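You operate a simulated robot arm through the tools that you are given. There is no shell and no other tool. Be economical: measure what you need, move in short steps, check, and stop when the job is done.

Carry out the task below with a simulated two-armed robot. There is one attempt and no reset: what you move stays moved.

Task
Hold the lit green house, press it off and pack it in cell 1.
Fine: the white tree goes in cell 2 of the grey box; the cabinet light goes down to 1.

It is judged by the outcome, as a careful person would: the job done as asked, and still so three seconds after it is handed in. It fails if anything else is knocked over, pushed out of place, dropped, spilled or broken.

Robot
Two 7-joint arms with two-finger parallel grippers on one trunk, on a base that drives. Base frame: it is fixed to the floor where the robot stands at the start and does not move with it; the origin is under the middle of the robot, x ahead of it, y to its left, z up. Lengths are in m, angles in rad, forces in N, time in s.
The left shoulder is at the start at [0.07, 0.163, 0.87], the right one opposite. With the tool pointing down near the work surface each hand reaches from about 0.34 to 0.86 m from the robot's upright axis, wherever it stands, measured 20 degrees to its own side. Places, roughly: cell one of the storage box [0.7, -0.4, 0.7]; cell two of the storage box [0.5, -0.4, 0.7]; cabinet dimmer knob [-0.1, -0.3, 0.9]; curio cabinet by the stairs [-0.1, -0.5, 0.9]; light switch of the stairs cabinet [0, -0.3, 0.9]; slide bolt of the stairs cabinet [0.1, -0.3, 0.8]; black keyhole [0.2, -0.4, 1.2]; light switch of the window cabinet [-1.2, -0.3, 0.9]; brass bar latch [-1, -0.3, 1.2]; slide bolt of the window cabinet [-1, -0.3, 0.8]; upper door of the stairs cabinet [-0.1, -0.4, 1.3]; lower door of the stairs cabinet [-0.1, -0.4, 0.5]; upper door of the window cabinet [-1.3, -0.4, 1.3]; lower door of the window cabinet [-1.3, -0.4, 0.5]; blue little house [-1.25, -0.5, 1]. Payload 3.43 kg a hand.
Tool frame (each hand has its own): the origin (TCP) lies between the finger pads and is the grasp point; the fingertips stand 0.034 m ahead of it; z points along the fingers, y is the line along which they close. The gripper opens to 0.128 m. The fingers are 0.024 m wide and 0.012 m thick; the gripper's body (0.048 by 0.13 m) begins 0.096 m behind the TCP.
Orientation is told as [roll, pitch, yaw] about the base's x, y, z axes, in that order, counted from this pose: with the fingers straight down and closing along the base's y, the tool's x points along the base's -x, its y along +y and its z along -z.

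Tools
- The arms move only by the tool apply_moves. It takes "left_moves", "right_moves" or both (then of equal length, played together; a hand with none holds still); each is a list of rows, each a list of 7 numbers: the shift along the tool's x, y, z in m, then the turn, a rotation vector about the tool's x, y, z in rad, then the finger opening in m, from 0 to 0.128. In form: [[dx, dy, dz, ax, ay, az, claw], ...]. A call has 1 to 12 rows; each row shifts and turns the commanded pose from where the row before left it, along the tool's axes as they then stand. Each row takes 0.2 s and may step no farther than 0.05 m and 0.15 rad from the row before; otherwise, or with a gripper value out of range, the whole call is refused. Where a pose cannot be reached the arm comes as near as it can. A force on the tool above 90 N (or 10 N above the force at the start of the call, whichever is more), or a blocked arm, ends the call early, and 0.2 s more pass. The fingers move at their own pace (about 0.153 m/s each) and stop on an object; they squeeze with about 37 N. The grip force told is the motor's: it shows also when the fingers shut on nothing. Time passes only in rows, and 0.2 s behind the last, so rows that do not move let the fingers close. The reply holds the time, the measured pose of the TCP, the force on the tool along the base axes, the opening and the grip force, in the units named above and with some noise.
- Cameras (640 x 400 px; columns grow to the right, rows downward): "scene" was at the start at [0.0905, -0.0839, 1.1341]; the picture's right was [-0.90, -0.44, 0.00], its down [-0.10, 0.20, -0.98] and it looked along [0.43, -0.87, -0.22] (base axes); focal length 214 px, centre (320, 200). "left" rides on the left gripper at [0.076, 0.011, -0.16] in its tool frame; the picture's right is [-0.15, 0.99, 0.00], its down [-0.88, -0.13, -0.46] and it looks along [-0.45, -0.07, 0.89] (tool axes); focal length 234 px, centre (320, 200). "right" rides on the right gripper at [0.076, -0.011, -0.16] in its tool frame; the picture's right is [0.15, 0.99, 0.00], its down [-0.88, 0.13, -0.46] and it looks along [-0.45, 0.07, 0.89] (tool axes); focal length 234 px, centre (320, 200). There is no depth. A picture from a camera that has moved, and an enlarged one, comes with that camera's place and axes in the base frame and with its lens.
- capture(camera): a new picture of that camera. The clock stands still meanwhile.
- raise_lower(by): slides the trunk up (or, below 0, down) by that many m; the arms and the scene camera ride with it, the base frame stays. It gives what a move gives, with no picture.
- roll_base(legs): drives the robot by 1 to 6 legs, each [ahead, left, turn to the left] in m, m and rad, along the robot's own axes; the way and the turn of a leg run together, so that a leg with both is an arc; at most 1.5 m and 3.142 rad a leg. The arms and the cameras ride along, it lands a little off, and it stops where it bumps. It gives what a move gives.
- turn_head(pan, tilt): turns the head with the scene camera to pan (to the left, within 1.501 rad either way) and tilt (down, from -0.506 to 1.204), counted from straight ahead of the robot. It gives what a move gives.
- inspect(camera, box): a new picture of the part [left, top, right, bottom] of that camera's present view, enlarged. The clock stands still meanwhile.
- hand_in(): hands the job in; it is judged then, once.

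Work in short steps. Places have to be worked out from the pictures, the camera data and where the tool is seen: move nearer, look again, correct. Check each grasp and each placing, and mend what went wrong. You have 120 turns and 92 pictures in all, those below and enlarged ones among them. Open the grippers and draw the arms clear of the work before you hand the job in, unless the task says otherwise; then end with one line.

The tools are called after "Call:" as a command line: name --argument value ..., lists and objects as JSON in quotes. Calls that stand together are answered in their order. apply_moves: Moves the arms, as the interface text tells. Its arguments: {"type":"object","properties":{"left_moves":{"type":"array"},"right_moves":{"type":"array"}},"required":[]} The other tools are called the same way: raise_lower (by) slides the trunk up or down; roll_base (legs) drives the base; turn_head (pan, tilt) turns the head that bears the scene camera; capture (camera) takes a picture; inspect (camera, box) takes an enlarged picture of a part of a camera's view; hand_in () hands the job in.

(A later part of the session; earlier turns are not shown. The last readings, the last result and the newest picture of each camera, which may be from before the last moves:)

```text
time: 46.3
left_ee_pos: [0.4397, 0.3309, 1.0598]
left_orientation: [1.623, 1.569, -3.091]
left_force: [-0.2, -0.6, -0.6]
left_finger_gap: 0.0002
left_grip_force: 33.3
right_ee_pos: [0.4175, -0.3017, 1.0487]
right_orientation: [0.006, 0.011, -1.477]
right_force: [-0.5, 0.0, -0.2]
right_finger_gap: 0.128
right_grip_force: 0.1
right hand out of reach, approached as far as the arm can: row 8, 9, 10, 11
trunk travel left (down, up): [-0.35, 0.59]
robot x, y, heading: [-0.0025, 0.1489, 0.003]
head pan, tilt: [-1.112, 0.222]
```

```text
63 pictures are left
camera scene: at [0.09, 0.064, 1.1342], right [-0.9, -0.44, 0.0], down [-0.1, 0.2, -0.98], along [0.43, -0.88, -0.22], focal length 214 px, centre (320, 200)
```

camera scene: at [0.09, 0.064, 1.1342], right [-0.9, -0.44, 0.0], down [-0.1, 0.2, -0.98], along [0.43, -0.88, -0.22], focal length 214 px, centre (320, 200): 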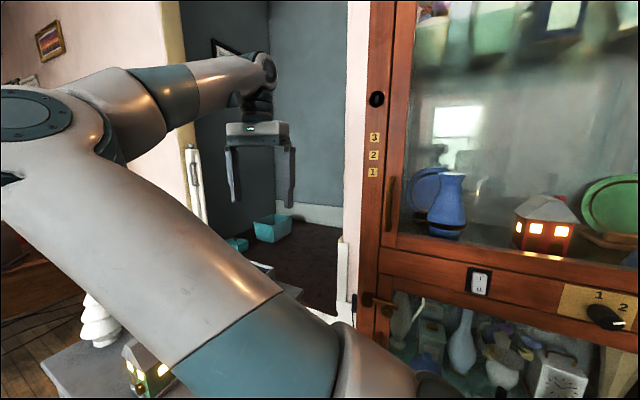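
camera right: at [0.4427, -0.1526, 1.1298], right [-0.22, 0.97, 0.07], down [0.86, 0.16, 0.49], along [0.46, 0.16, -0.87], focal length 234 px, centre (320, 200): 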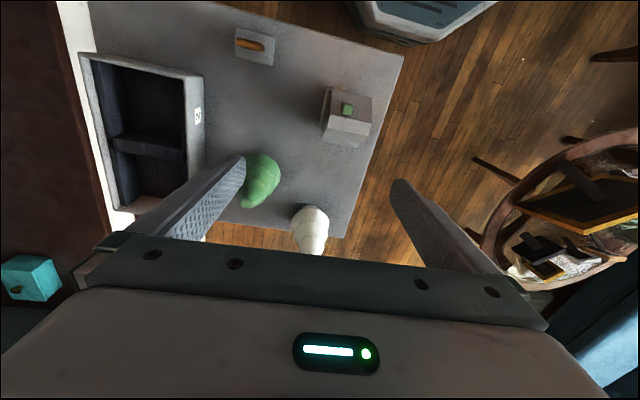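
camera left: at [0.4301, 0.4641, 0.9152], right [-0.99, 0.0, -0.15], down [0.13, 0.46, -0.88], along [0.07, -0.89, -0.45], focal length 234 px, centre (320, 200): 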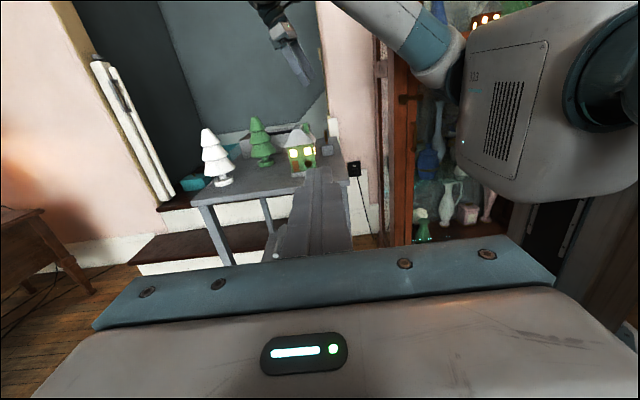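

Elbow-in at short reach is the trouble; at longer reach the arm straightens, so I'll back the robot off. First I rotate the hand back to yaw ≈ 0.09 and move it left, away from the cabinet.

Call:
apply_moves --right_moves '[[0, 0, 0, 0, 0, -0.1425, 0.128], [0, 0, 0, 0, 0, -0.1425, 0.128], [0, 0, 0, 0, 0, -0.1425, 0.128], [0, 0, 0, 0, 0, -0.1425, 0.128], [0, 0, 0, 0, 0, -0.1425, 0.128], [0, 0, 0, 0, 0, -0.1425, 0.128], [0, 0, 0, 0, 0, -0.1425, 0.128], [0, 0, 0, 0, 0, -0.1425, 0.128], [0, 0, 0, 0, 0, -0.1425, 0.128], [0, 0, 0, 0, 0, -0.1425, 0.128], [0, 0, 0, 0, 0, -0.1425, 0.128]]'

Call:
apply_moves --right_moves '[[-0.04, 0, -0.02, 0, 0, 0, 0.128], [-0.04, 0, -0.02, 0, 0, 0, 0.128], [-0.04, 0, -0.02, 0, 0, 0, 0.128], [-0.04, 0, 0, 0, 0, 0, 0.128], [-0.04, 0, 0, 0, 0, 0, 0.128], [-0.04, 0, 0, 0, 0, 0, 0.128], [-0.03, 0, 0, 0, 0, 0, 0.128]]'

```text
time: 48.7
left_ee_pos: [0.4413, 0.3291, 1.0586]
left_orientation: [2.054, 1.569, -2.661]
left_force: [-1.0, -0.2, -0.6]
left_finger_gap: 0.0002
left_grip_force: 33.7
right_ee_pos: [0.4175, -0.3007, 1.0489]
right_orientation: [0.014, -0.006, 0.092]
right_force: [-0.2, 0.1, -0.4]
right_finger_gap: 0.1279
right_grip_force: 0.1
trunk travel left (down, up): [-0.35, 0.59]
robot x, y, heading: [-0.0042, 0.1521, -0.002]
head pan, tilt: [-1.112, 0.222]
```

```text
time: 50.3
left_ee_pos: [0.4392, 0.3305, 1.0603]
left_orientation: [-0.828, 1.569, 0.74]
left_force: [-0.1, -0.3, -0.4]
left_finger_gap: 0.0
left_grip_force: 33.0
right_ee_pos: [0.6465, -0.2733, 1.0984]
right_orientation: [0.013, -0.011, 0.089]
right_force: [-1.0, -0.4, 0.0]
right_finger_gap: 0.1284
right_grip_force: 0.1
right hand out of reach, approached as far as the arm can: row 6, 7
trunk travel left (down, up): [-0.35, 0.59]
robot x, y, heading: [-0.0023, 0.1466, -0.0]
head pan, tilt: [-1.112, 0.222]
```

The arm is nearly straight now. I sweep it left at this reach and look at the elbow.

Call:
apply_moves --right_moves '[[0, 0.035, 0.01, 0, 0, 0, 0.128], [0, 0.035, 0.01, 0, 0, 0, 0.128], [0, 0.035, 0.01, 0, 0, 0, 0.128], [0, 0.035, 0.01, 0, 0, 0, 0.128], [0, 0.035, 0.01, 0, 0, 0, 0.128], [0, 0.02, 0, 0, 0, 0, 0.128]]'

Call:
capture --camera "scene"

```text
time: 51.8
left_ee_pos: [0.4391, 0.3303, 1.0591]
left_orientation: [-1.621, 1.57, -0.053]
left_force: [-0.3, 0.2, 0.2]
left_finger_gap: 0.0
left_grip_force: 33.4
right_ee_pos: [0.6534, -0.1023, 0.9385]
right_orientation: [0.063, 0.184, 0.058]
right_force: [-0.3, 0.1, 1.6]
right_finger_gap: 0.1278
right_grip_force: 0.1
trunk travel left (down, up): [-0.35, 0.59]
robot x, y, heading: [-0.0034, 0.1478, -0.002]
head pan, tilt: [-1.112, 0.222]
stopped in row 6 (right hand): the arm was blocked; the commanded pose is now the measured one
```

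```text
62 pictures are left
camera scene: at [0.0886, 0.0638, 1.1343], right [-0.9, -0.44, 0.0], down [-0.1, 0.2, -0.98], along [0.43, -0.88, -0.22], focal length 214 px, centre (320, 200)
```

scene: 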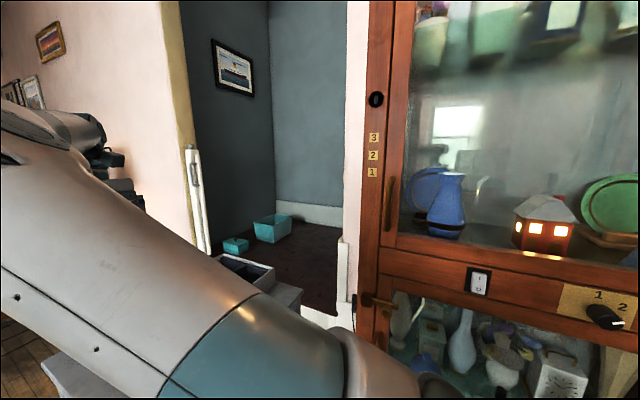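

Blocked again and the hand sagged. I look straight ahead to see what the arms are doing.

Call:
turn_head --pan -0.3 --tilt 0.4

Call:
capture --camera "scene"

Call:
capture --camera "left"

```text
time: 52.9
left_ee_pos: [0.4402, 0.3307, 1.059]
left_orientation: [2.014, 1.567, -2.701]
left_force: [0.3, 0.1, -1.2]
left_finger_gap: 0.0
left_grip_force: 32.9
right_ee_pos: [0.6563, -0.1002, 0.9374]
right_orientation: [0.061, 0.184, 0.058]
right_force: [0.0, -0.1, 0.2]
right_finger_gap: 0.128
right_grip_force: 0.0
trunk travel left (down, up): [-0.35, 0.59]
robot x, y, heading: [0.0006, 0.1515, -0.003]
head pan, tilt: [-0.3, 0.4]
```

```text
61 pictures are left
camera scene: at [0.1373, 0.1204, 1.1175], right [-0.3, -0.95, 0.0], down [-0.37, 0.12, -0.92], along [0.88, -0.28, -0.39], focal length 214 px, centre (320, 200)
```

scene: 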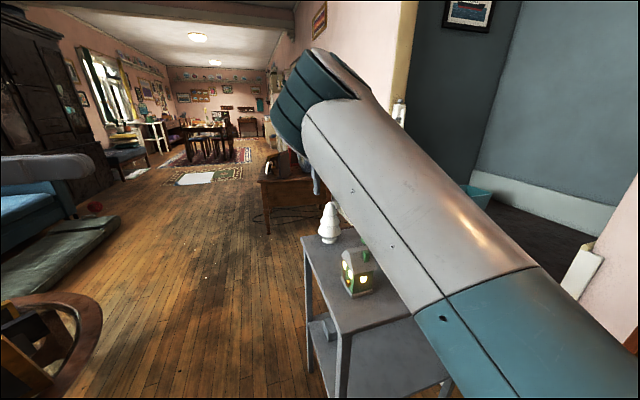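

```text
60 pictures are left
camera left: at [0.4306, 0.4921, 1.1354], right [-0.99, 0.0, -0.15], down [0.13, 0.46, -0.88], along [0.06, -0.89, -0.45], focal length 234 px, centre (320, 200)
```

left: 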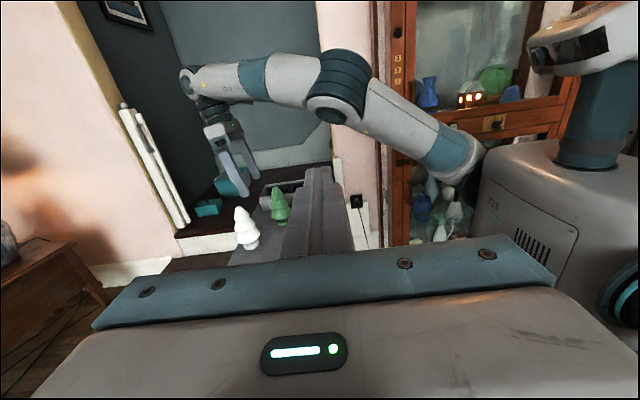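

The left camera shows the right arm in a decent shape now: forearm pointing ahead, hand down. I back the base 0.15 m so that the hand comes above the house.

Call:
roll_base --legs '[[-0.15, 0, 0]]'

Call:
apply_moves --right_moves '[[0, 0.01, 0, -0.03, -0.09, 0, 0.128], [0, 0.01, 0, 0.0, -0.09, 0, 0.128], [0, 0, 0, 0, 0, 0, 0.128]]'

Call:
capture --camera "left"

```text
time: 54.3
left_ee_pos: [0.2903, 0.3294, 1.0602]
left_orientation: [-2.747, 1.569, -1.175]
left_force: [-1.3, -0.2, 0.1]
left_finger_gap: 0.0
left_grip_force: 33.0
right_ee_pos: [0.5036, -0.1016, 0.9392]
right_orientation: [0.062, 0.182, 0.057]
right_force: [-0.8, 0.7, -0.1]
right_finger_gap: 0.128
right_grip_force: 0.0
trunk travel left (down, up): [-0.35, 0.59]
robot x, y, heading: [-0.1499, 0.1468, 0.002]
head pan, tilt: [-0.3, 0.4]
```

```text
time: 55.0
left_ee_pos: [0.2906, 0.3298, 1.0605]
left_orientation: [-2.26, 1.571, -0.693]
left_force: [-0.7, -0.5, 0.5]
left_finger_gap: 0.0
left_grip_force: 32.9
right_ee_pos: [0.5053, -0.0966, 0.8228]
right_orientation: [0.109, 0.202, 0.019]
right_force: [-0.2, -0.7, 0.7]
right_finger_gap: 0.1279
right_grip_force: 0.0
trunk travel left (down, up): [-0.35, 0.59]
robot x, y, heading: [-0.1476, 0.1475, -0.0]
head pan, tilt: [-0.3, 0.4]
stopped in row 3 (right hand): the arm was blocked; the commanded pose is now the measured one
```

```text
59 pictures are left
camera left: at [0.2798, 0.4922, 1.1361], right [-0.99, 0.0, -0.15], down [0.13, 0.45, -0.88], along [0.06, -0.89, -0.45], focal length 234 px, centre (320, 200)
```

left: 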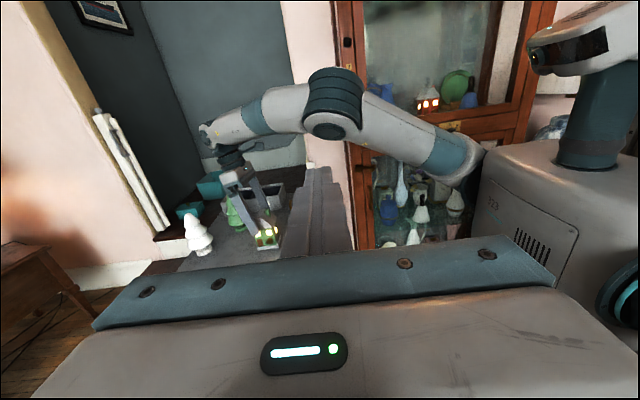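

The hand dropped more than I asked; forces are nil. I look closely at the hand and house.

Call:
inspect --camera "left" --box '[170, 100, 330, 270]'

Call:
capture --camera "right"

```text
2.35 times, centred on (250, 185) of left
camera zoom: at [0.2798, 0.4922, 1.1361], right [-0.99, 0.0, -0.15], down [0.13, 0.45, -0.88], along [0.06, -0.89, -0.45], focal length 551 px, centre (485, 235)
```

zoom: 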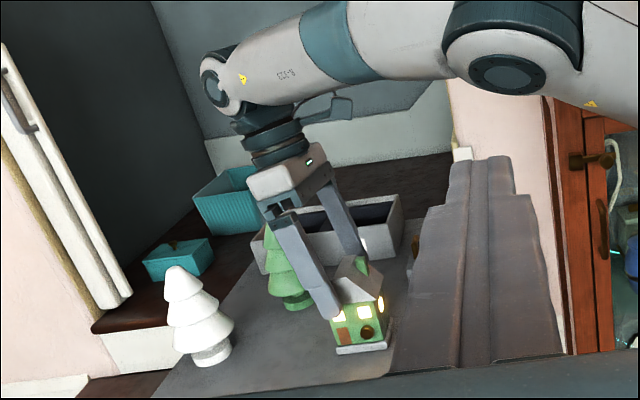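

```text
57 pictures are left
camera right: at [0.462, -0.1271, 0.9924], right [-0.14, 0.98, 0.13], down [0.95, 0.1, 0.28], along [0.26, 0.17, -0.95], focal length 234 px, centre (320, 200)
```

right: 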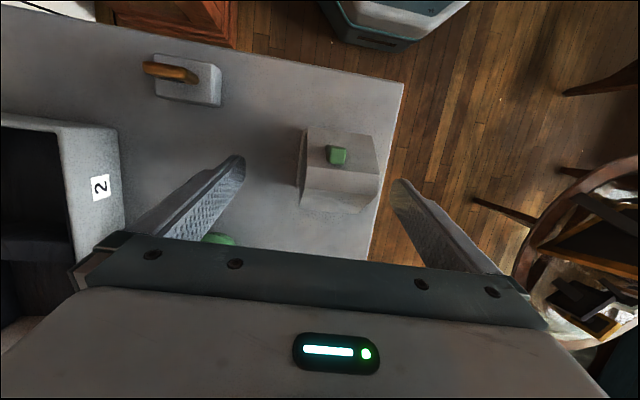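

Fortunately the fingers straddle the house (centre ≈ (0.485, -0.083)) without touching. I try a small step down along the tool to see how the arm behaves now.

Call:
apply_moves --right_moves '[[0, 0, 0.01, 0, 0, 0, 0.128]]'

```text
time: 55.4
left_ee_pos: [0.2915, 0.3307, 1.0584]
left_orientation: [2.013, 1.57, -2.702]
left_force: [-0.5, -0.8, -0.2]
left_finger_gap: 0.0
left_grip_force: 33.1
right_ee_pos: [0.5044, -0.1002, 0.8141]
right_orientation: [0.118, 0.204, 0.01]
right_force: [-0.3, 0.1, 0.2]
right_finger_gap: 0.1282
right_grip_force: 0.1
trunk travel left (down, up): [-0.35, 0.59]
robot x, y, heading: [-0.1505, 0.1509, 0.001]
head pan, tilt: [-0.3, 0.4]
```

Small steps behave. I shift toward the house's centre in y and a bit outward in x, then descend slightly in single small rows.

Call:
apply_moves --right_moves '[[-0.006, 0.008, 0.0, 0, 0, 0, 0.128], [-0.006, 0.008, 0.01, 0, 0, 0, 0.128], [0, 0, 0.01, 0, 0, 0, 0.128]]'

Call:
inspect --camera "left" --box '[210, 140, 310, 265]'

Call:
capture --camera "right"

```text
time: 56.2
left_ee_pos: [0.2911, 0.3306, 1.0593]
left_orientation: [2.101, 1.57, -2.615]
left_force: [0.5, -0.2, 0.4]
left_finger_gap: 0.0001
left_grip_force: 32.8
right_ee_pos: [0.5123, -0.0801, 0.7876]
right_orientation: [0.109, 0.211, 0.013]
right_force: [0.3, -0.2, 1.4]
right_finger_gap: 0.1281
right_grip_force: 0.0
trunk travel left (down, up): [-0.35, 0.59]
robot x, y, heading: [-0.1474, 0.1479, -0.002]
head pan, tilt: [-0.3, 0.4]
```

```text
3.20 times, centred on (260, 202) of left
camera zoom: at [0.281, 0.4923, 1.1354], right [-0.99, 0.0, -0.15], down [0.13, 0.45, -0.88], along [0.06, -0.89, -0.45], focal length 749 px, centre (512, 192)
```

zoom: 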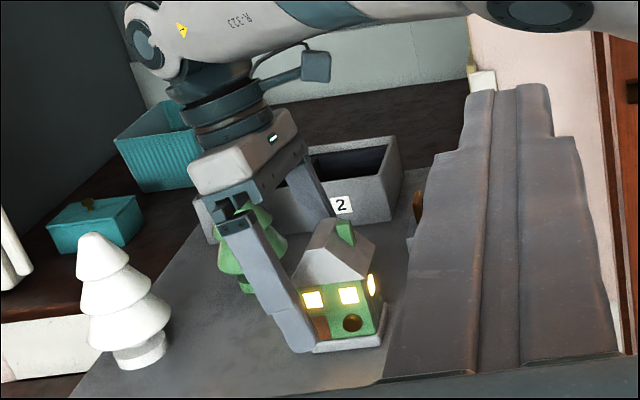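

```text
55 pictures are left
camera right: at [0.4698, -0.1115, 0.9567], right [-0.13, 0.98, 0.14], down [0.96, 0.09, 0.27], along [0.25, 0.17, -0.95], focal length 234 px, centre (320, 200)
```

right: 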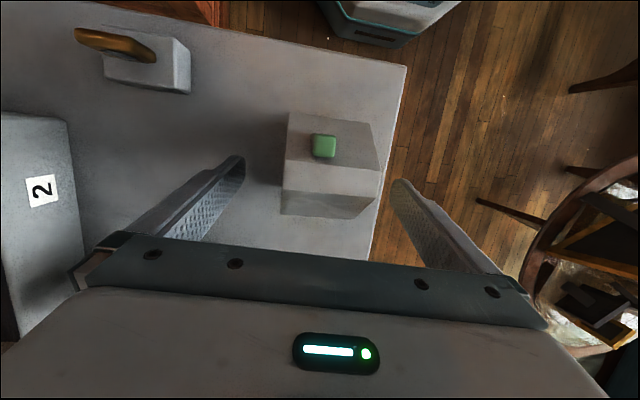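

The front finger covers only the door side and leaves the button free. I centre by 8 mm in y and close gradually.

Call:
apply_moves --right_moves '[[0.003, 0.008, 0, 0, 0, 0, 0.128], [0, 0, 0, 0, 0, 0, 0.11], [0, 0, 0, 0, 0, 0, 0.1], [0, 0, 0, 0, 0, 0, 0.095], [0, 0, 0, 0, 0, 0, 0.09], [0, 0, 0, 0, 0, 0, 0.085]]'

Call:
capture --camera "right"

```text
time: 57.6
left_ee_pos: [0.2916, 0.3306, 1.059]
left_orientation: [2.019, 1.569, -2.697]
left_force: [0.9, -0.6, 0.0]
left_finger_gap: 0.0
left_grip_force: 33.5
right_ee_pos: [0.5093, -0.0767, 0.788]
right_orientation: [0.119, 0.215, 0.009]
right_force: [1.2, 1.0, -0.5]
right_finger_gap: 0.0849
right_grip_force: 0.0
trunk travel left (down, up): [-0.35, 0.59]
robot x, y, heading: [-0.149, 0.1533, -0.002]
head pan, tilt: [-0.3, 0.4]
```

```text
54 pictures are left
camera right: at [0.467, -0.1071, 0.9568], right [-0.13, 0.98, 0.14], down [0.96, 0.08, 0.27], along [0.25, 0.17, -0.95], focal length 234 px, centre (320, 200)
```

right: 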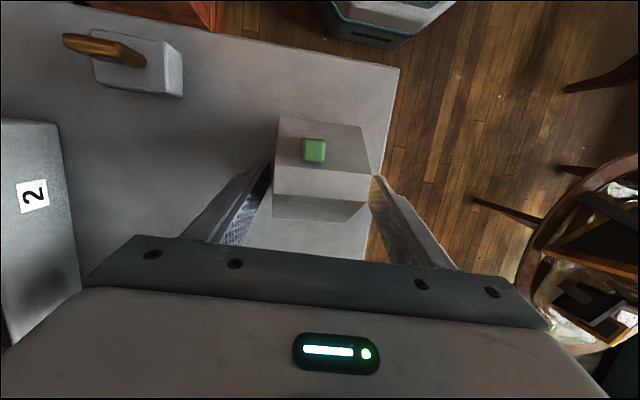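

Both fingers are just outside the eaves and centred. I close fully.

Call:
apply_moves --right_moves '[[0, 0, 0, 0, 0, 0, 0.075], [0, 0, 0, 0, 0, 0, 0.06], [0, 0, 0, 0, 0, 0, 0.04], [0, 0, 0, 0, 0, 0, 0.04]]'

Call:
inspect --camera "left" --box '[210, 140, 310, 265]'

Call:
capture --camera "right"

```text
time: 58.6
left_ee_pos: [0.2899, 0.3313, 1.0594]
left_orientation: [1.932, 1.569, -2.783]
left_force: [0.7, -0.6, -0.5]
left_finger_gap: 0.0001
left_grip_force: 33.0
right_ee_pos: [0.5091, -0.0758, 0.7895]
right_orientation: [0.122, 0.213, 0.008]
right_force: [-0.5, 1.0, -1.9]
right_finger_gap: 0.0558
right_grip_force: 36.8
trunk travel left (down, up): [-0.35, 0.59]
robot x, y, heading: [-0.1513, 0.1505, -0.003]
head pan, tilt: [-0.3, 0.4]
```

```text
3.20 times, centred on (260, 202) of left
camera zoom: at [0.2813, 0.4922, 1.1353], right [-0.99, 0.0, -0.15], down [0.13, 0.46, -0.88], along [0.06, -0.89, -0.45], focal length 749 px, centre (512, 192)
```

zoom: 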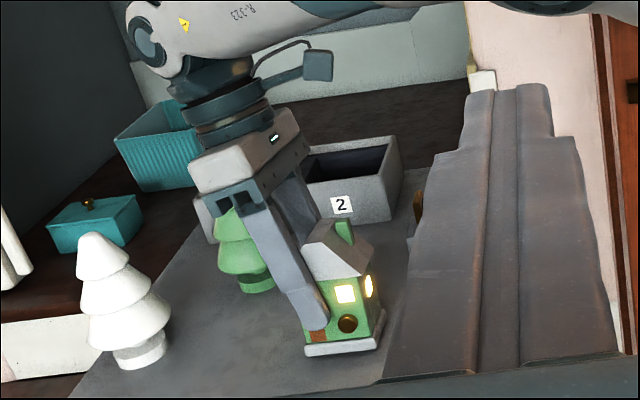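

```text
52 pictures are left
camera right: at [0.4668, -0.1075, 0.9581], right [-0.13, 0.98, 0.15], down [0.96, 0.08, 0.27], along [0.26, 0.17, -0.95], focal length 234 px, centre (320, 200)
```

right: 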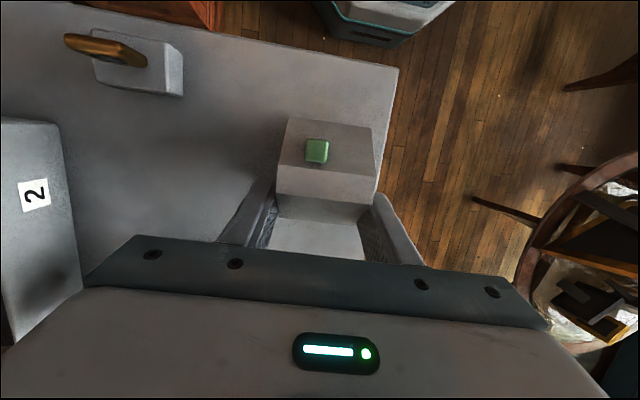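

The house is firmly held (gap 0.056 m, 37 N) with the button free at about (0.483, -0.053, 0.75). I bring the left hand over: first x and y at height.

Call:
apply_moves --left_moves '[[0, -0.046, 0, 0, 0, 0, 0], [0, -0.046, 0, 0, 0, 0, 0], [0, -0.046, 0, 0, 0, 0, 0], [0, -0.046, 0, 0, 0, 0, 0], [0, 0, 0.045, 0, 0, 0, 0], [0, 0, 0.045, 0, 0, 0, 0], [0, 0, 0.045, 0, 0, 0, 0], [0, 0, 0.03, 0, 0, 0, 0]]'

Call:
apply_moves --left_moves '[[-0.045, 0, 0, 0, 0, 0, 0], [-0.045, 0, 0, 0, 0, 0, 0], [-0.045, 0, 0, 0, 0, 0, 0], [-0.045, 0, 0, 0, 0, 0, 0]]'

Call:
turn_head --pan -0.15 --tilt 0.55

Call:
capture --camera "scene"

Call:
capture --camera "left"

```text
time: 60.4
left_ee_pos: [0.4745, 0.1641, 1.0594]
left_orientation: [1.27, 1.568, 2.838]
left_force: [0.0, -0.1, -0.3]
left_finger_gap: 0.0
left_grip_force: 32.5
right_ee_pos: [0.5094, -0.0772, 0.7911]
right_orientation: [0.119, 0.209, 0.006]
right_force: [-0.8, -0.3, -2.0]
right_finger_gap: 0.0554
right_grip_force: 37.0
trunk travel left (down, up): [-0.35, 0.59]
robot x, y, heading: [-0.1516, 0.1465, -0.003]
head pan, tilt: [-0.3, 0.4]
```

```text
time: 61.4
left_ee_pos: [0.4753, 0.1652, 0.8791]
left_orientation: [2.258, 1.569, -2.456]
left_force: [-0.7, -0.4, -0.4]
left_finger_gap: 0.0
left_grip_force: 33.0
right_ee_pos: [0.5107, -0.0766, 0.7912]
right_orientation: [0.119, 0.209, 0.006]
right_force: [0.4, 0.0, -3.1]
right_finger_gap: 0.0553
right_grip_force: 36.9
trunk travel left (down, up): [-0.35, 0.59]
robot x, y, heading: [-0.1475, 0.1494, -0.006]
head pan, tilt: [-0.3, 0.4]
```

```text
time: 62.1
left_ee_pos: [0.4741, 0.1655, 0.8778]
left_orientation: [1.854, 1.57, -2.862]
left_force: [-0.4, -0.1, -0.6]
left_finger_gap: 0.0001
left_grip_force: 32.7
right_ee_pos: [0.5089, -0.0758, 0.7924]
right_orientation: [0.12, 0.206, 0.006]
right_force: [-0.5, 0.3, -0.9]
right_finger_gap: 0.0556
right_grip_force: 36.9
trunk travel left (down, up): [-0.35, 0.59]
robot x, y, heading: [-0.1466, 0.1482, 0.003]
head pan, tilt: [-0.15, 0.55]
```

```text
51 pictures are left
camera scene: at [-0.0116, 0.1345, 1.1038], right [-0.15, -0.99, 0.0], down [-0.52, 0.08, -0.85], along [0.84, -0.13, -0.52], focal length 214 px, centre (320, 200)
```

scene: 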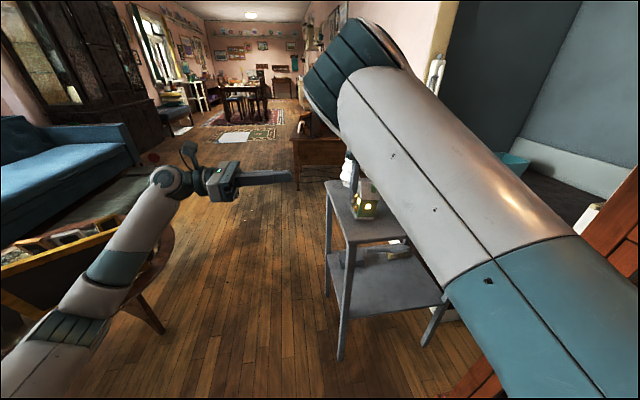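

```text
50 pictures are left
camera left: at [0.4646, 0.3261, 0.9553], right [-0.99, 0.0, -0.14], down [0.13, 0.46, -0.88], along [0.06, -0.89, -0.45], focal length 234 px, centre (320, 200)
```

left: 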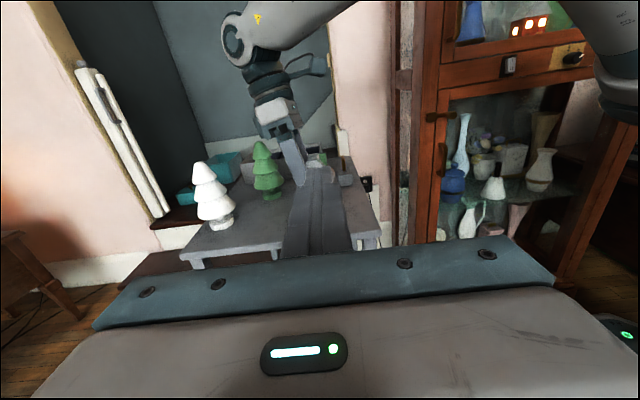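

The forearm passes near the frames' table, so I first move toward the house (to y ≈ 0.09), then lower to button height.

Call:
apply_moves --left_moves '[[0, -0.004, 0.04, 0, 0, 0, 0], [0, 0, 0.035, 0, 0, 0, 0], [-0.043, 0, 0, 0, 0, 0, 0], [-0.043, 0, 0, 0, 0, 0, 0], [-0.042, 0, 0, 0, 0, 0, 0]]'

Call:
capture --camera "left"

Call:
capture --camera "scene"

```text
time: 63.3
left_ee_pos: [0.4794, 0.0927, 0.7509]
left_orientation: [2.264, 1.571, -2.453]
left_force: [-0.2, 0.2, 0.0]
left_finger_gap: 0.0
left_grip_force: 32.7
right_ee_pos: [0.5099, -0.0762, 0.7907]
right_orientation: [0.121, 0.208, 0.007]
right_force: [-0.7, -0.8, -1.8]
right_finger_gap: 0.0555
right_grip_force: 36.7
trunk travel left (down, up): [-0.35, 0.59]
robot x, y, heading: [-0.1516, 0.1479, -0.002]
head pan, tilt: [-0.15, 0.55]
```

```text
49 pictures are left
camera left: at [0.4684, 0.2525, 0.8269], right [-0.99, 0.0, -0.15], down [0.13, 0.45, -0.88], along [0.06, -0.89, -0.45], focal length 234 px, centre (320, 200)
```

left: 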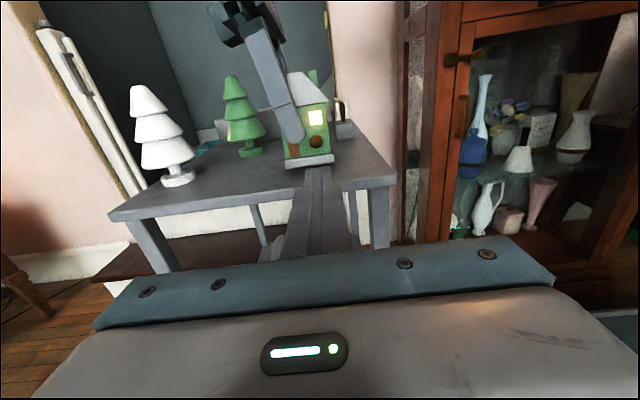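

```text
48 pictures are left
camera scene: at [-0.0113, 0.1346, 1.1038], right [-0.15, -0.99, 0.0], down [-0.52, 0.08, -0.85], along [0.84, -0.13, -0.52], focal length 214 px, centre (320, 200)
```

scene: 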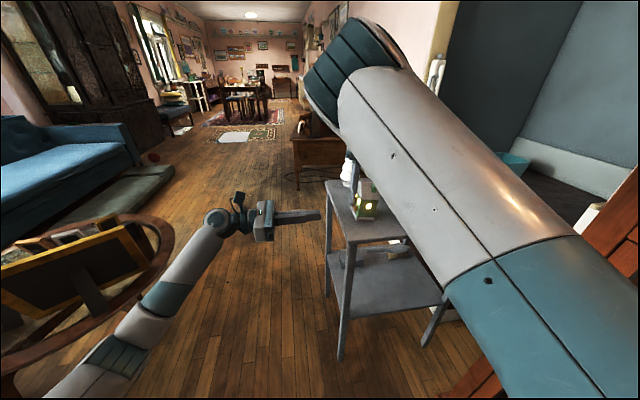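

Button measured at (0.482, -0.053, 0.758); right finger's edge is near x 0.499. I raise 7 mm and advance most of the way.

Call:
apply_moves --left_moves '[[0.007, 0, 0.02, 0, 0, 0, 0], [0, 0, 0.03, 0, 0, 0, 0], [0, 0, 0.03, 0, 0, 0, 0], [0, 0, 0.005, 0, 0, 0, 0]]'

Call:
inspect --camera "left" --box '[220, 60, 400, 230]'

```text
time: 64.3
left_ee_pos: [0.4796, 0.0047, 0.7571]
left_orientation: [1.685, 1.57, -3.028]
left_force: [-0.1, 0.1, 0.2]
left_finger_gap: 0.0001
left_grip_force: 33.3
right_ee_pos: [0.5088, -0.0771, 0.7914]
right_orientation: [0.122, 0.208, 0.006]
right_force: [-0.2, -1.0, -2.1]
right_finger_gap: 0.0554
right_grip_force: 36.9
trunk travel left (down, up): [-0.35, 0.59]
robot x, y, heading: [-0.1515, 0.1489, -0.001]
head pan, tilt: [-0.15, 0.55]
```

```text
2.35 times, centred on (310, 145) of left
camera zoom: at [0.4684, 0.1667, 0.8338], right [-0.99, 0.0, -0.15], down [0.13, 0.46, -0.88], along [0.06, -0.89, -0.45], focal length 551 px, centre (344, 329)
```

zoom: 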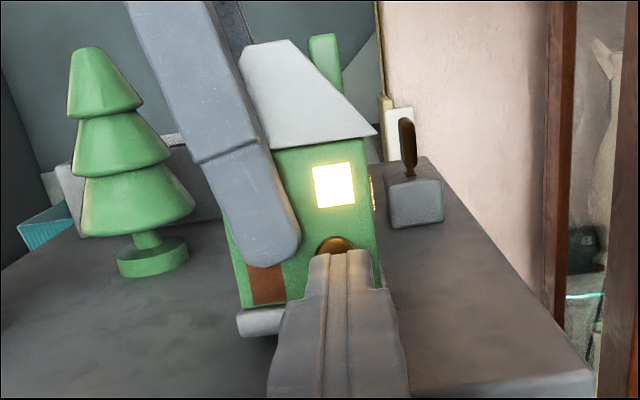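

The fingertips point straight at the button. I advance in small steps.

Call:
apply_moves --left_moves '[[0, 0, 0.006, 0, 0, 0, 0], [0, 0, 0.006, 0, 0, 0, 0]]'

Call:
inspect --camera "left" --box '[220, 60, 400, 230]'

```text
time: 64.9
left_ee_pos: [0.4795, -0.0054, 0.7588]
left_orientation: [1.828, 1.569, -2.89]
left_force: [-0.8, 0.8, -0.5]
left_finger_gap: 0.0003
left_grip_force: 33.1
right_ee_pos: [0.5086, -0.0767, 0.7912]
right_orientation: [0.12, 0.207, 0.007]
right_force: [0.9, -0.5, -2.2]
right_finger_gap: 0.0555
right_grip_force: 37.1
trunk travel left (down, up): [-0.35, 0.59]
robot x, y, heading: [-0.1502, 0.1479, -0.002]
head pan, tilt: [-0.15, 0.55]
```

```text
2.35 times, centred on (310, 145) of left
camera zoom: at [0.4683, 0.1552, 0.8342], right [-0.99, 0.0, -0.15], down [0.13, 0.46, -0.88], along [0.06, -0.89, -0.45], focal length 551 px, centre (344, 329)
```

zoom: 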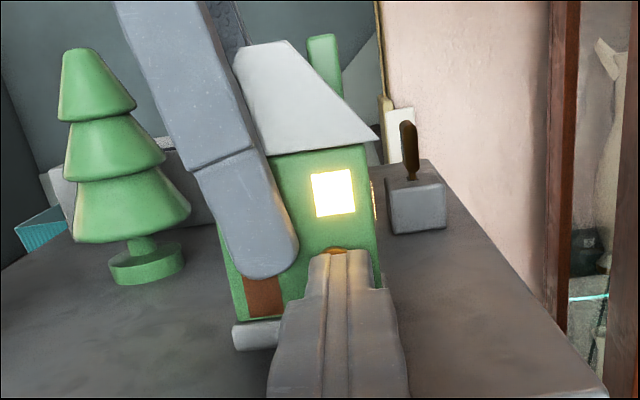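

No contact yet; tips are at y ≈ -0.040. I advance in 3 mm steps, watching the force.

Call:
apply_moves --left_moves '[[0, 0, 0.003, 0, 0, 0, 0], [0, 0, 0.003, 0, 0, 0, 0], [0, 0, 0.003, 0, 0, 0, 0]]'

Call:
inspect --camera "left" --box '[220, 60, 400, 230]'

```text
time: 65.7
left_ee_pos: [0.4785, -0.0148, 0.7563]
left_orientation: [1.424, 1.568, 2.991]
left_force: [-4.5, 21.3, -2.0]
left_finger_gap: 0.0
left_grip_force: 32.9
right_ee_pos: [0.5101, -0.0795, 0.7918]
right_orientation: [0.115, 0.205, 0.006]
right_force: [5.6, -22.0, -0.1]
right_finger_gap: 0.0555
right_grip_force: 36.5
trunk travel left (down, up): [-0.35, 0.59]
robot x, y, heading: [-0.1474, 0.1474, -0.0]
head pan, tilt: [-0.15, 0.55]
```

```text
2.35 times, centred on (310, 145) of left
camera zoom: at [0.4687, 0.1465, 0.834], right [-0.99, 0.0, -0.14], down [0.13, 0.46, -0.88], along [0.06, -0.89, -0.45], focal length 551 px, centre (344, 329)
```

zoom: 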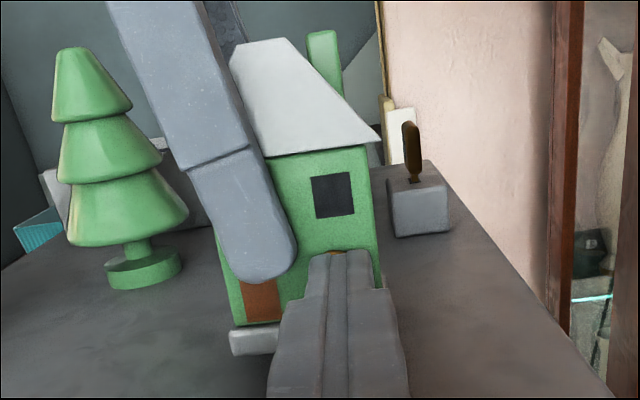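

The light went off with 21 N on the button. I retract the left hand straight back, and check that it stays off.

Call:
apply_moves --left_moves '[[0, 0, -0.01, 0, 0, 0, 0], [0, 0, -0.03, 0, 0, 0, 0], [0, 0, -0.04, 0, 0, 0, 0], [0, 0, -0.04, 0, 0, 0, 0]]'

Call:
inspect --camera "left" --box '[220, 60, 400, 230]'

```text
time: 66.7
left_ee_pos: [0.4785, 0.104, 0.7575]
left_orientation: [2.076, 1.569, -2.638]
left_force: [-0.2, -0.8, 0.3]
left_finger_gap: 0.0
left_grip_force: 33.5
right_ee_pos: [0.5097, -0.0763, 0.7919]
right_orientation: [0.12, 0.208, 0.008]
right_force: [0.2, 0.3, -2.1]
right_finger_gap: 0.0557
right_grip_force: 36.4
trunk travel left (down, up): [-0.35, 0.59]
robot x, y, heading: [-0.149, 0.1466, -0.0]
head pan, tilt: [-0.15, 0.55]
```

```text
2.35 times, centred on (310, 145) of left
camera zoom: at [0.468, 0.2664, 0.8335], right [-0.99, 0.0, -0.15], down [0.13, 0.45, -0.88], along [0.06, -0.89, -0.45], focal length 551 px, centre (344, 329)
```

zoom: 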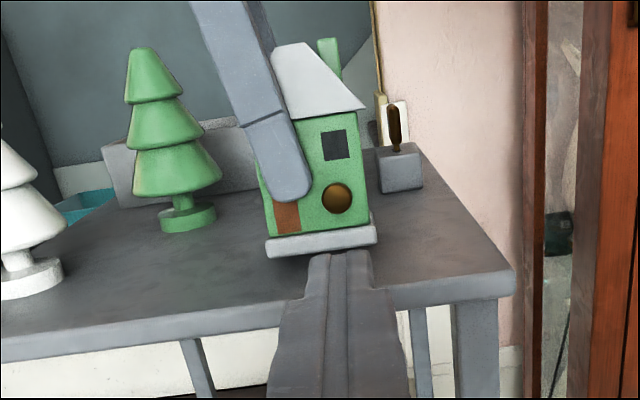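

Light is off and stays off. Now I lift the house with the right hand and at the same time raise the left hand out of the way.

Call:
apply_moves --left_moves '[[0.03, 0, 0, 0, 0, 0, 0], [0.04, 0, 0, 0, 0, 0, 0], [0.045, 0, 0, 0, 0, 0, 0]]' --right_moves '[[0.004, 0.0023, -0.0195, 0, 0, 0, 0.04], [0.0062, 0.0035, -0.029, 0, 0, 0, 0.04], [0.0062, 0.0035, -0.029, 0, 0, 0, 0.04]]'

Call:
capture --camera "right"

```text
time: 67.5
left_ee_pos: [0.4767, 0.1032, 0.8722]
left_orientation: [1.357, 1.57, 2.923]
left_force: [0.0, 0.3, 0.0]
left_finger_gap: 0.0001
left_grip_force: 32.7
right_ee_pos: [0.5091, -0.0807, 0.8758]
right_orientation: [0.136, 0.202, 0.002]
right_force: [0.0, 0.0, -2.3]
right_finger_gap: 0.0555
right_grip_force: 36.9
trunk travel left (down, up): [-0.35, 0.59]
robot x, y, heading: [-0.1493, 0.1508, -0.005]
head pan, tilt: [-0.15, 0.55]
```

```text
43 pictures are left
camera right: at [0.4644, -0.1151, 1.0435], right [-0.12, 0.98, 0.16], down [0.96, 0.07, 0.28], along [0.27, 0.19, -0.95], focal length 234 px, centre (320, 200)
```

right: 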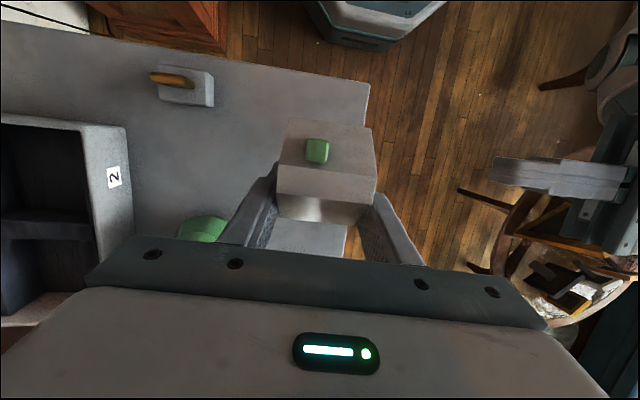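

The house hangs securely. I lift another 9 cm and continue raising and retreating the left hand.

Call:
apply_moves --left_moves '[[0.045, 0, 0, 0, 0, 0, 0], [0.045, 0, 0, 0, 0, 0, 0], [0.045, 0, 0, 0, 0, 0, 0], [0.03, 0, -0.03, 0, 0, 0, 0]]' --right_moves '[[0.005, 0.003, -0.024, 0, 0, 0, 0.04], [0.005, 0.003, -0.024, 0, 0, 0, 0.04], [0.005, 0.003, -0.024, 0, 0, 0, 0.04], [0.005, 0.003, -0.024, 0, 0, 0, 0.04]]'

```text
time: 68.5
left_ee_pos: [0.4771, 0.1361, 1.0393]
left_orientation: [-2.835, 1.569, -1.265]
left_force: [-0.8, 0.5, -0.2]
left_finger_gap: 0.0
left_grip_force: 32.8
right_ee_pos: [0.5064, -0.0619, 0.9753]
right_orientation: [0.102, 0.201, 0.023]
right_force: [-0.1, -0.1, -1.8]
right_finger_gap: 0.0554
right_grip_force: 36.4
trunk travel left (down, up): [-0.35, 0.59]
robot x, y, heading: [-0.1522, 0.1461, -0.001]
head pan, tilt: [-0.15, 0.55]
```

House bottom is at about 0.90, above the trees (0.86). I drive the base right 0.12 and forward 0.15 so that cell 1 comes within reach.

Call:
roll_base --legs '[[0, -0.12, 0], [0.15, 0, 0]]'

Call:
turn_head --pan -0.55 --tilt 0.6

Call:
capture --camera "scene"

Call:
capture --camera "right"

```text
time: 70.7
left_ee_pos: [0.6296, 0.014, 1.0367]
left_orientation: [1.734, 1.568, -2.978]
left_force: [1.6, -0.4, -0.3]
left_finger_gap: 0.0
left_grip_force: 32.8
right_ee_pos: [0.659, -0.1838, 0.9729]
right_orientation: [0.108, 0.204, 0.023]
right_force: [0.1, 0.1, -1.8]
right_finger_gap: 0.0554
right_grip_force: 36.7
trunk travel left (down, up): [-0.35, 0.59]
robot x, y, heading: [0.0013, 0.0353, -0.0]
head pan, tilt: [-0.15, 0.55]
```

```text
time: 71.6
left_ee_pos: [0.6281, 0.016, 1.038]
left_orientation: [1.852, 1.571, -2.86]
left_force: [-0.8, -1.1, -0.1]
left_finger_gap: 0.0
left_grip_force: 32.7
right_ee_pos: [0.6568, -0.1842, 0.973]
right_orientation: [0.106, 0.204, 0.023]
right_force: [0.5, 0.4, -2.0]
right_finger_gap: 0.0555
right_grip_force: 36.8
trunk travel left (down, up): [-0.35, 0.59]
robot x, y, heading: [-0.0029, 0.0273, -0.001]
head pan, tilt: [-0.55, 0.6]
```

```text
42 pictures are left
camera scene: at [0.1233, -0.0183, 1.0993], right [-0.52, -0.85, 0.0], down [-0.48, 0.3, -0.82], along [0.7, -0.43, -0.57], focal length 214 px, centre (320, 200)
```

scene: 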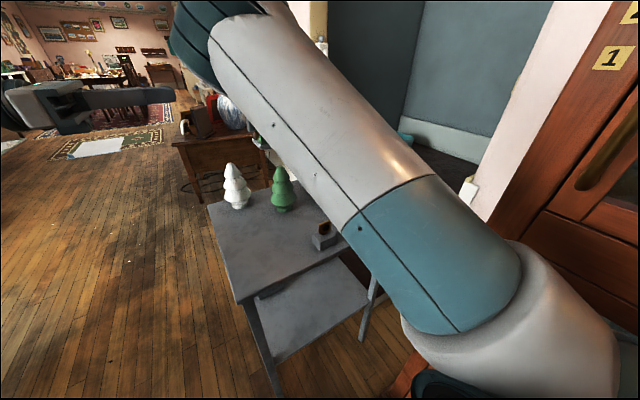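

```text
41 pictures are left
camera right: at [0.614, -0.2146, 1.1415], right [-0.14, 0.98, 0.13], down [0.95, 0.1, 0.28], along [0.26, 0.17, -0.95], focal length 234 px, centre (320, 200)
```

right: 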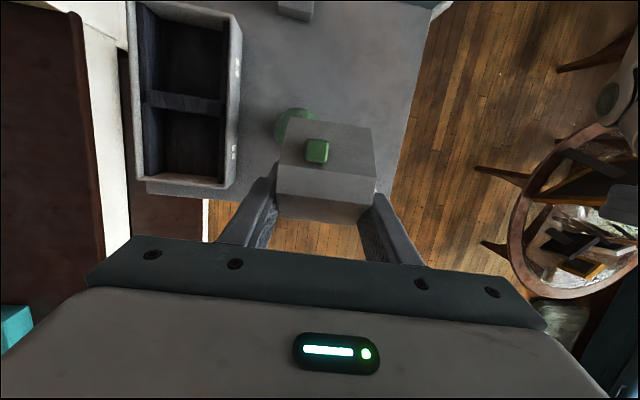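

From the views the box spans x 0.49–0.715, y -0.29…-0.42, rim at 0.78, so cell 1 is centred at about (0.66, -0.356). The house's centre lies ~18 mm toward the robot from the TCP, so I go to TCP (0.678, -0.359) at height first.

Call:
apply_moves --right_moves '[[-0.0041, -0.0347, -0.0051, 0, 0, 0, 0.04], [-0.0041, -0.0347, -0.0051, 0, 0, 0, 0.04], [-0.0041, -0.0347, -0.0051, 0, 0, 0, 0.04], [-0.0041, -0.0347, -0.0051, 0, 0, 0, 0.04], [-0.0041, -0.0347, -0.0051, 0, 0, 0, 0.04]]'

Call:
capture --camera "right"

Call:
capture --camera "left"

```text
time: 72.8
left_ee_pos: [0.6283, 0.0133, 1.0384]
left_orientation: [0.883, 1.57, 2.453]
left_force: [0.2, -0.6, -0.7]
left_finger_gap: 0.0
left_grip_force: 33.0
right_ee_pos: [0.6818, -0.3606, 0.9727]
right_orientation: [0.109, 0.198, 0.021]
right_force: [0.1, -0.2, -2.0]
right_finger_gap: 0.0555
right_grip_force: 37.1
trunk travel left (down, up): [-0.35, 0.59]
robot x, y, heading: [0.0005, 0.029, 0.004]
head pan, tilt: [-0.55, 0.6]
```

```text
40 pictures are left
camera right: at [0.6377, -0.3907, 1.142], right [-0.14, 0.98, 0.13], down [0.95, 0.1, 0.28], along [0.26, 0.17, -0.95], focal length 234 px, centre (320, 200)
```

right: 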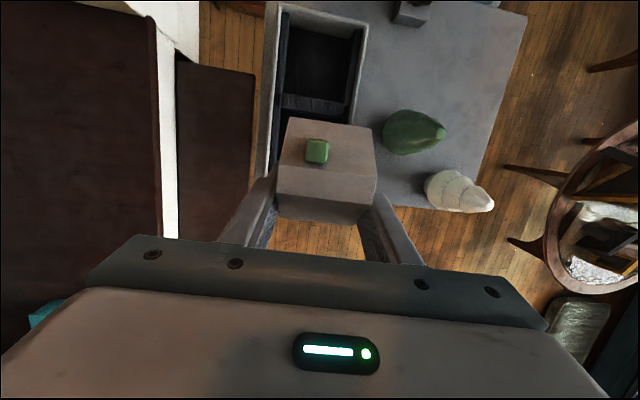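

```text
39 pictures are left
camera left: at [0.6176, 0.1744, 1.1143], right [-0.99, 0.0, -0.15], down [0.13, 0.46, -0.88], along [0.06, -0.89, -0.45], focal length 234 px, centre (320, 200)
```

left: 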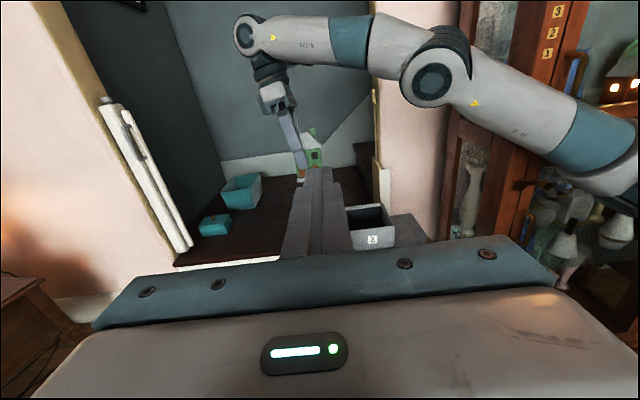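

Refined: y centre -0.352, divider at x ≈ 0.595, far wall inner ≈ 0.708. I lower 12 cm with a small -6 mm x correction, to just over the rim.

Call:
apply_moves --right_moves '[[-0.0038, -0.0022, 0.0236, 0, 0, 0, 0.04], [-0.0038, -0.0022, 0.0236, 0, 0, 0, 0.04], [-0.0038, -0.0022, 0.0236, 0, 0, 0, 0.04], [-0.0038, -0.0022, 0.0236, 0, 0, 0, 0.04], [-0.0038, -0.0022, 0.0236, 0, 0, 0, 0.04]]'

Call:
capture --camera "right"

Call:
inspect --camera "left" --box '[220, 60, 450, 260]'

```text
time: 74.0
left_ee_pos: [0.6291, 0.0145, 1.0373]
left_orientation: [1.728, 1.569, -2.984]
left_force: [0.0, 0.1, 0.0]
left_finger_gap: 0.0
left_grip_force: 32.8
right_ee_pos: [0.6789, -0.3571, 0.8552]
right_orientation: [0.109, 0.202, 0.024]
right_force: [1.0, -0.2, -2.0]
right_finger_gap: 0.0555
right_grip_force: 37.3
trunk travel left (down, up): [-0.35, 0.59]
robot x, y, heading: [-0.0032, 0.0279, 0.001]
head pan, tilt: [-0.55, 0.6]
```

```text
38 pictures are left
camera right: at [0.6344, -0.3883, 1.0231], right [-0.14, 0.98, 0.13], down [0.95, 0.1, 0.28], along [0.26, 0.17, -0.95], focal length 234 px, centre (320, 200)
```

right: 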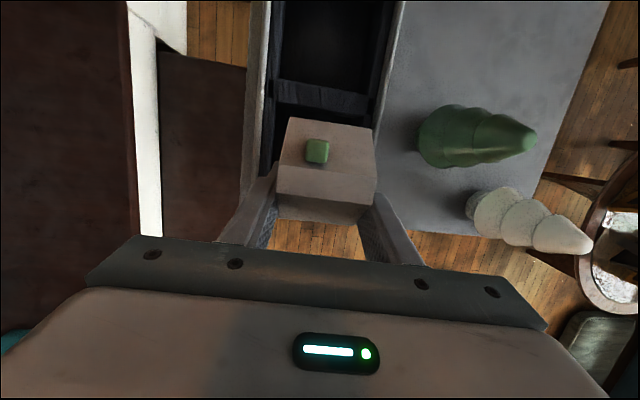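

```text
2.00 times, centred on (335, 160) of left
camera zoom: at [0.6183, 0.1761, 1.1137], right [-0.99, 0.0, -0.14], down [0.13, 0.46, -0.88], along [0.06, -0.89, -0.45], focal length 468 px, centre (290, 280)
```

zoom: 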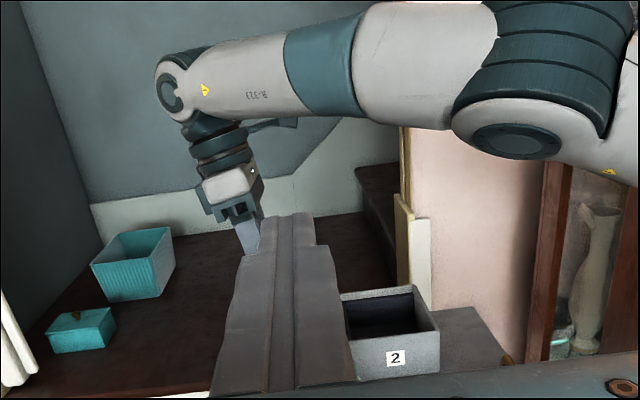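

The left fingers hide the view, so I slide the left hand 0.13 m toward the robot to see cell 1.

Call:
apply_moves --left_moves '[[0, 0.045, 0, 0, 0, 0, 0], [0, 0.045, 0, 0, 0, 0, 0], [0, 0.045, 0, 0, 0, 0, 0]]'

Call:
inspect --camera "left" --box '[160, 60, 360, 230]'

```text
time: 74.8
left_ee_pos: [0.4912, 0.0148, 1.0396]
left_orientation: [3.128, 1.57, -1.586]
left_force: [-0.4, -0.2, -0.3]
left_finger_gap: 0.0
left_grip_force: 32.6
right_ee_pos: [0.6765, -0.3571, 0.8572]
right_orientation: [0.107, 0.202, 0.023]
right_force: [0.1, -0.3, -2.1]
right_finger_gap: 0.0557
right_grip_force: 37.6
trunk travel left (down, up): [-0.35, 0.59]
robot x, y, heading: [0.0006, 0.0331, 0.0]
head pan, tilt: [-0.55, 0.6]
```

```text
2.35 times, centred on (260, 145) of left
camera zoom: at [0.4799, 0.1774, 1.1151], right [-0.99, 0.0, -0.15], down [0.13, 0.45, -0.88], along [0.07, -0.89, -0.45], focal length 551 px, centre (461, 329)
```

zoom: 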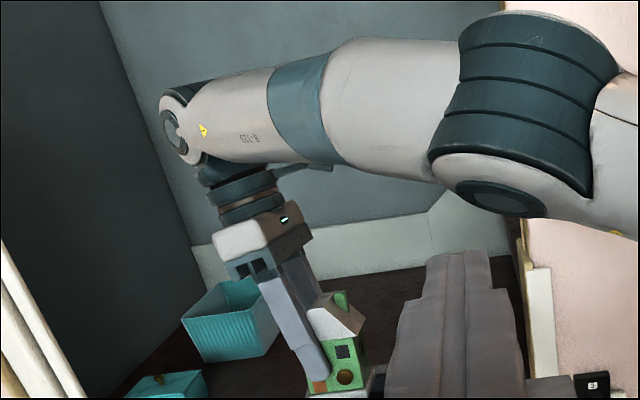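

Call:
inspect --camera "left" --box '[220, 150, 350, 240]'

```text
4.44 times, centred on (285, 195) of left
camera zoom: at [0.4799, 0.1774, 1.1151], right [-0.99, 0.0, -0.15], down [0.13, 0.45, -0.88], along [0.07, -0.89, -0.45], focal length 1041 px, centre (476, 222)
```

zoom: 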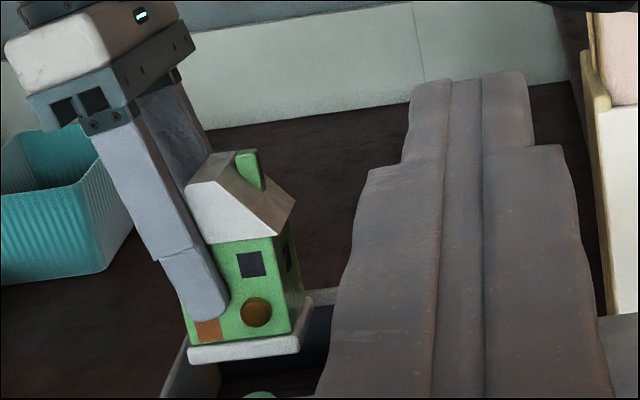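

The house's far base edge is close (≈7 mm) to the far wall, so I shift it 10 mm toward the robot, then lower 3 cm.

Call:
apply_moves --right_moves '[[0.0098, -0.0003, 0.002, 0, 0, 0, 0.04], [-0.0031, -0.0018, 0.0146, 0, 0, 0, 0.04], [-0.0031, -0.0018, 0.0146, 0, 0, 0, 0.04]]'

Call:
inspect --camera "left" --box '[220, 160, 350, 250]'

```text
time: 75.6
left_ee_pos: [0.4929, 0.0145, 1.0374]
left_orientation: [1.859, 1.568, -2.856]
left_force: [0.1, 0.0, -0.7]
left_finger_gap: 0.0
left_grip_force: 32.3
right_ee_pos: [0.6674, -0.359, 0.8243]
right_orientation: [0.108, 0.202, 0.022]
right_force: [-0.6, -0.1, -2.2]
right_finger_gap: 0.0559
right_grip_force: 36.8
trunk travel left (down, up): [-0.35, 0.59]
robot x, y, heading: [-0.0018, 0.0319, -0.003]
head pan, tilt: [-0.55, 0.6]
```

```text
4.44 times, centred on (285, 205) of left
camera zoom: at [0.4823, 0.1766, 1.1144], right [-0.99, 0.0, -0.14], down [0.13, 0.46, -0.88], along [0.07, -0.89, -0.45], focal length 1041 px, centre (476, 178)
```

zoom: 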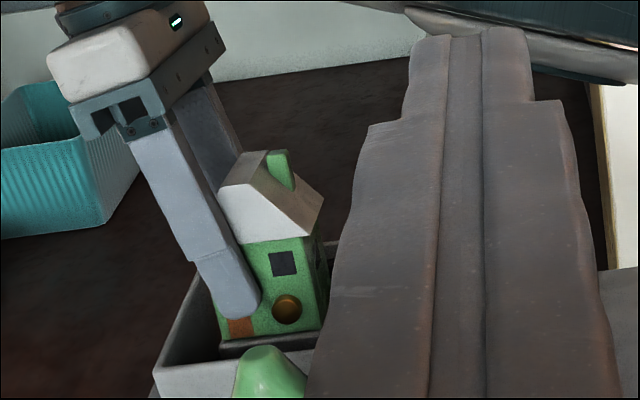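

The house is entering the cell with clearance. I lower in small steps until it rests.

Call:
apply_moves --right_moves '[[-0.0021, -0.0012, 0.0097, 0, 0, 0, 0.04], [-0.0021, -0.0012, 0.0097, 0, 0, 0, 0.04]]'

Call:
inspect --camera "left" --box '[220, 160, 350, 250]'

```text
time: 76.2
left_ee_pos: [0.492, 0.0145, 1.039]
left_orientation: [1.784, 1.57, -2.929]
left_force: [-0.9, -0.9, 0.4]
left_finger_gap: 0.0
left_grip_force: 33.0
right_ee_pos: [0.6669, -0.3585, 0.8063]
right_orientation: [0.107, 0.202, 0.024]
right_force: [0.2, -0.5, -1.3]
right_finger_gap: 0.0557
right_grip_force: 36.5
trunk travel left (down, up): [-0.35, 0.59]
robot x, y, heading: [-0.0007, 0.0313, 0.003]
head pan, tilt: [-0.55, 0.6]
```

```text
4.44 times, centred on (285, 205) of left
camera zoom: at [0.4823, 0.1764, 1.1144], right [-0.99, 0.0, -0.14], down [0.13, 0.46, -0.88], along [0.07, -0.89, -0.45], focal length 1041 px, centre (476, 178)
```

zoom: 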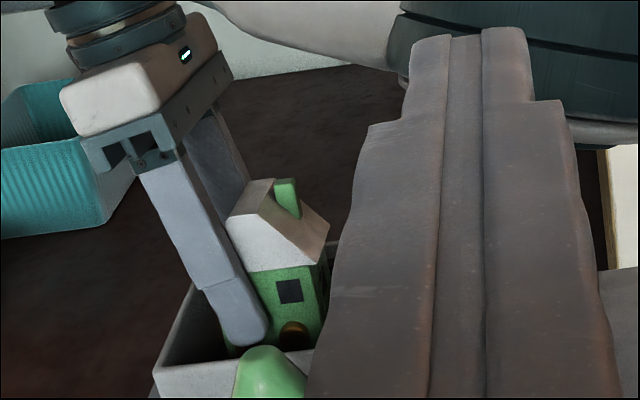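

Call:
apply_moves --right_moves '[[-0.001, -0.0006, 0.0049, 0, 0, 0, 0.04], [-0.001, -0.0006, 0.0049, 0, 0, 0, 0.04]]'

```text
time: 76.8
left_ee_pos: [0.4924, 0.0148, 1.038]
left_orientation: [2.362, 1.567, -2.351]
left_force: [-0.2, 0.2, -0.3]
left_finger_gap: 0.0003
left_grip_force: 32.5
right_ee_pos: [0.669, -0.358, 0.7963]
right_orientation: [0.106, 0.203, 0.022]
right_force: [2.9, -0.9, 5.8]
right_finger_gap: 0.0556
right_grip_force: 37.1
trunk travel left (down, up): [-0.35, 0.59]
robot x, y, heading: [-0.0033, 0.0256, 0.001]
head pan, tilt: [-0.55, 0.6]
```

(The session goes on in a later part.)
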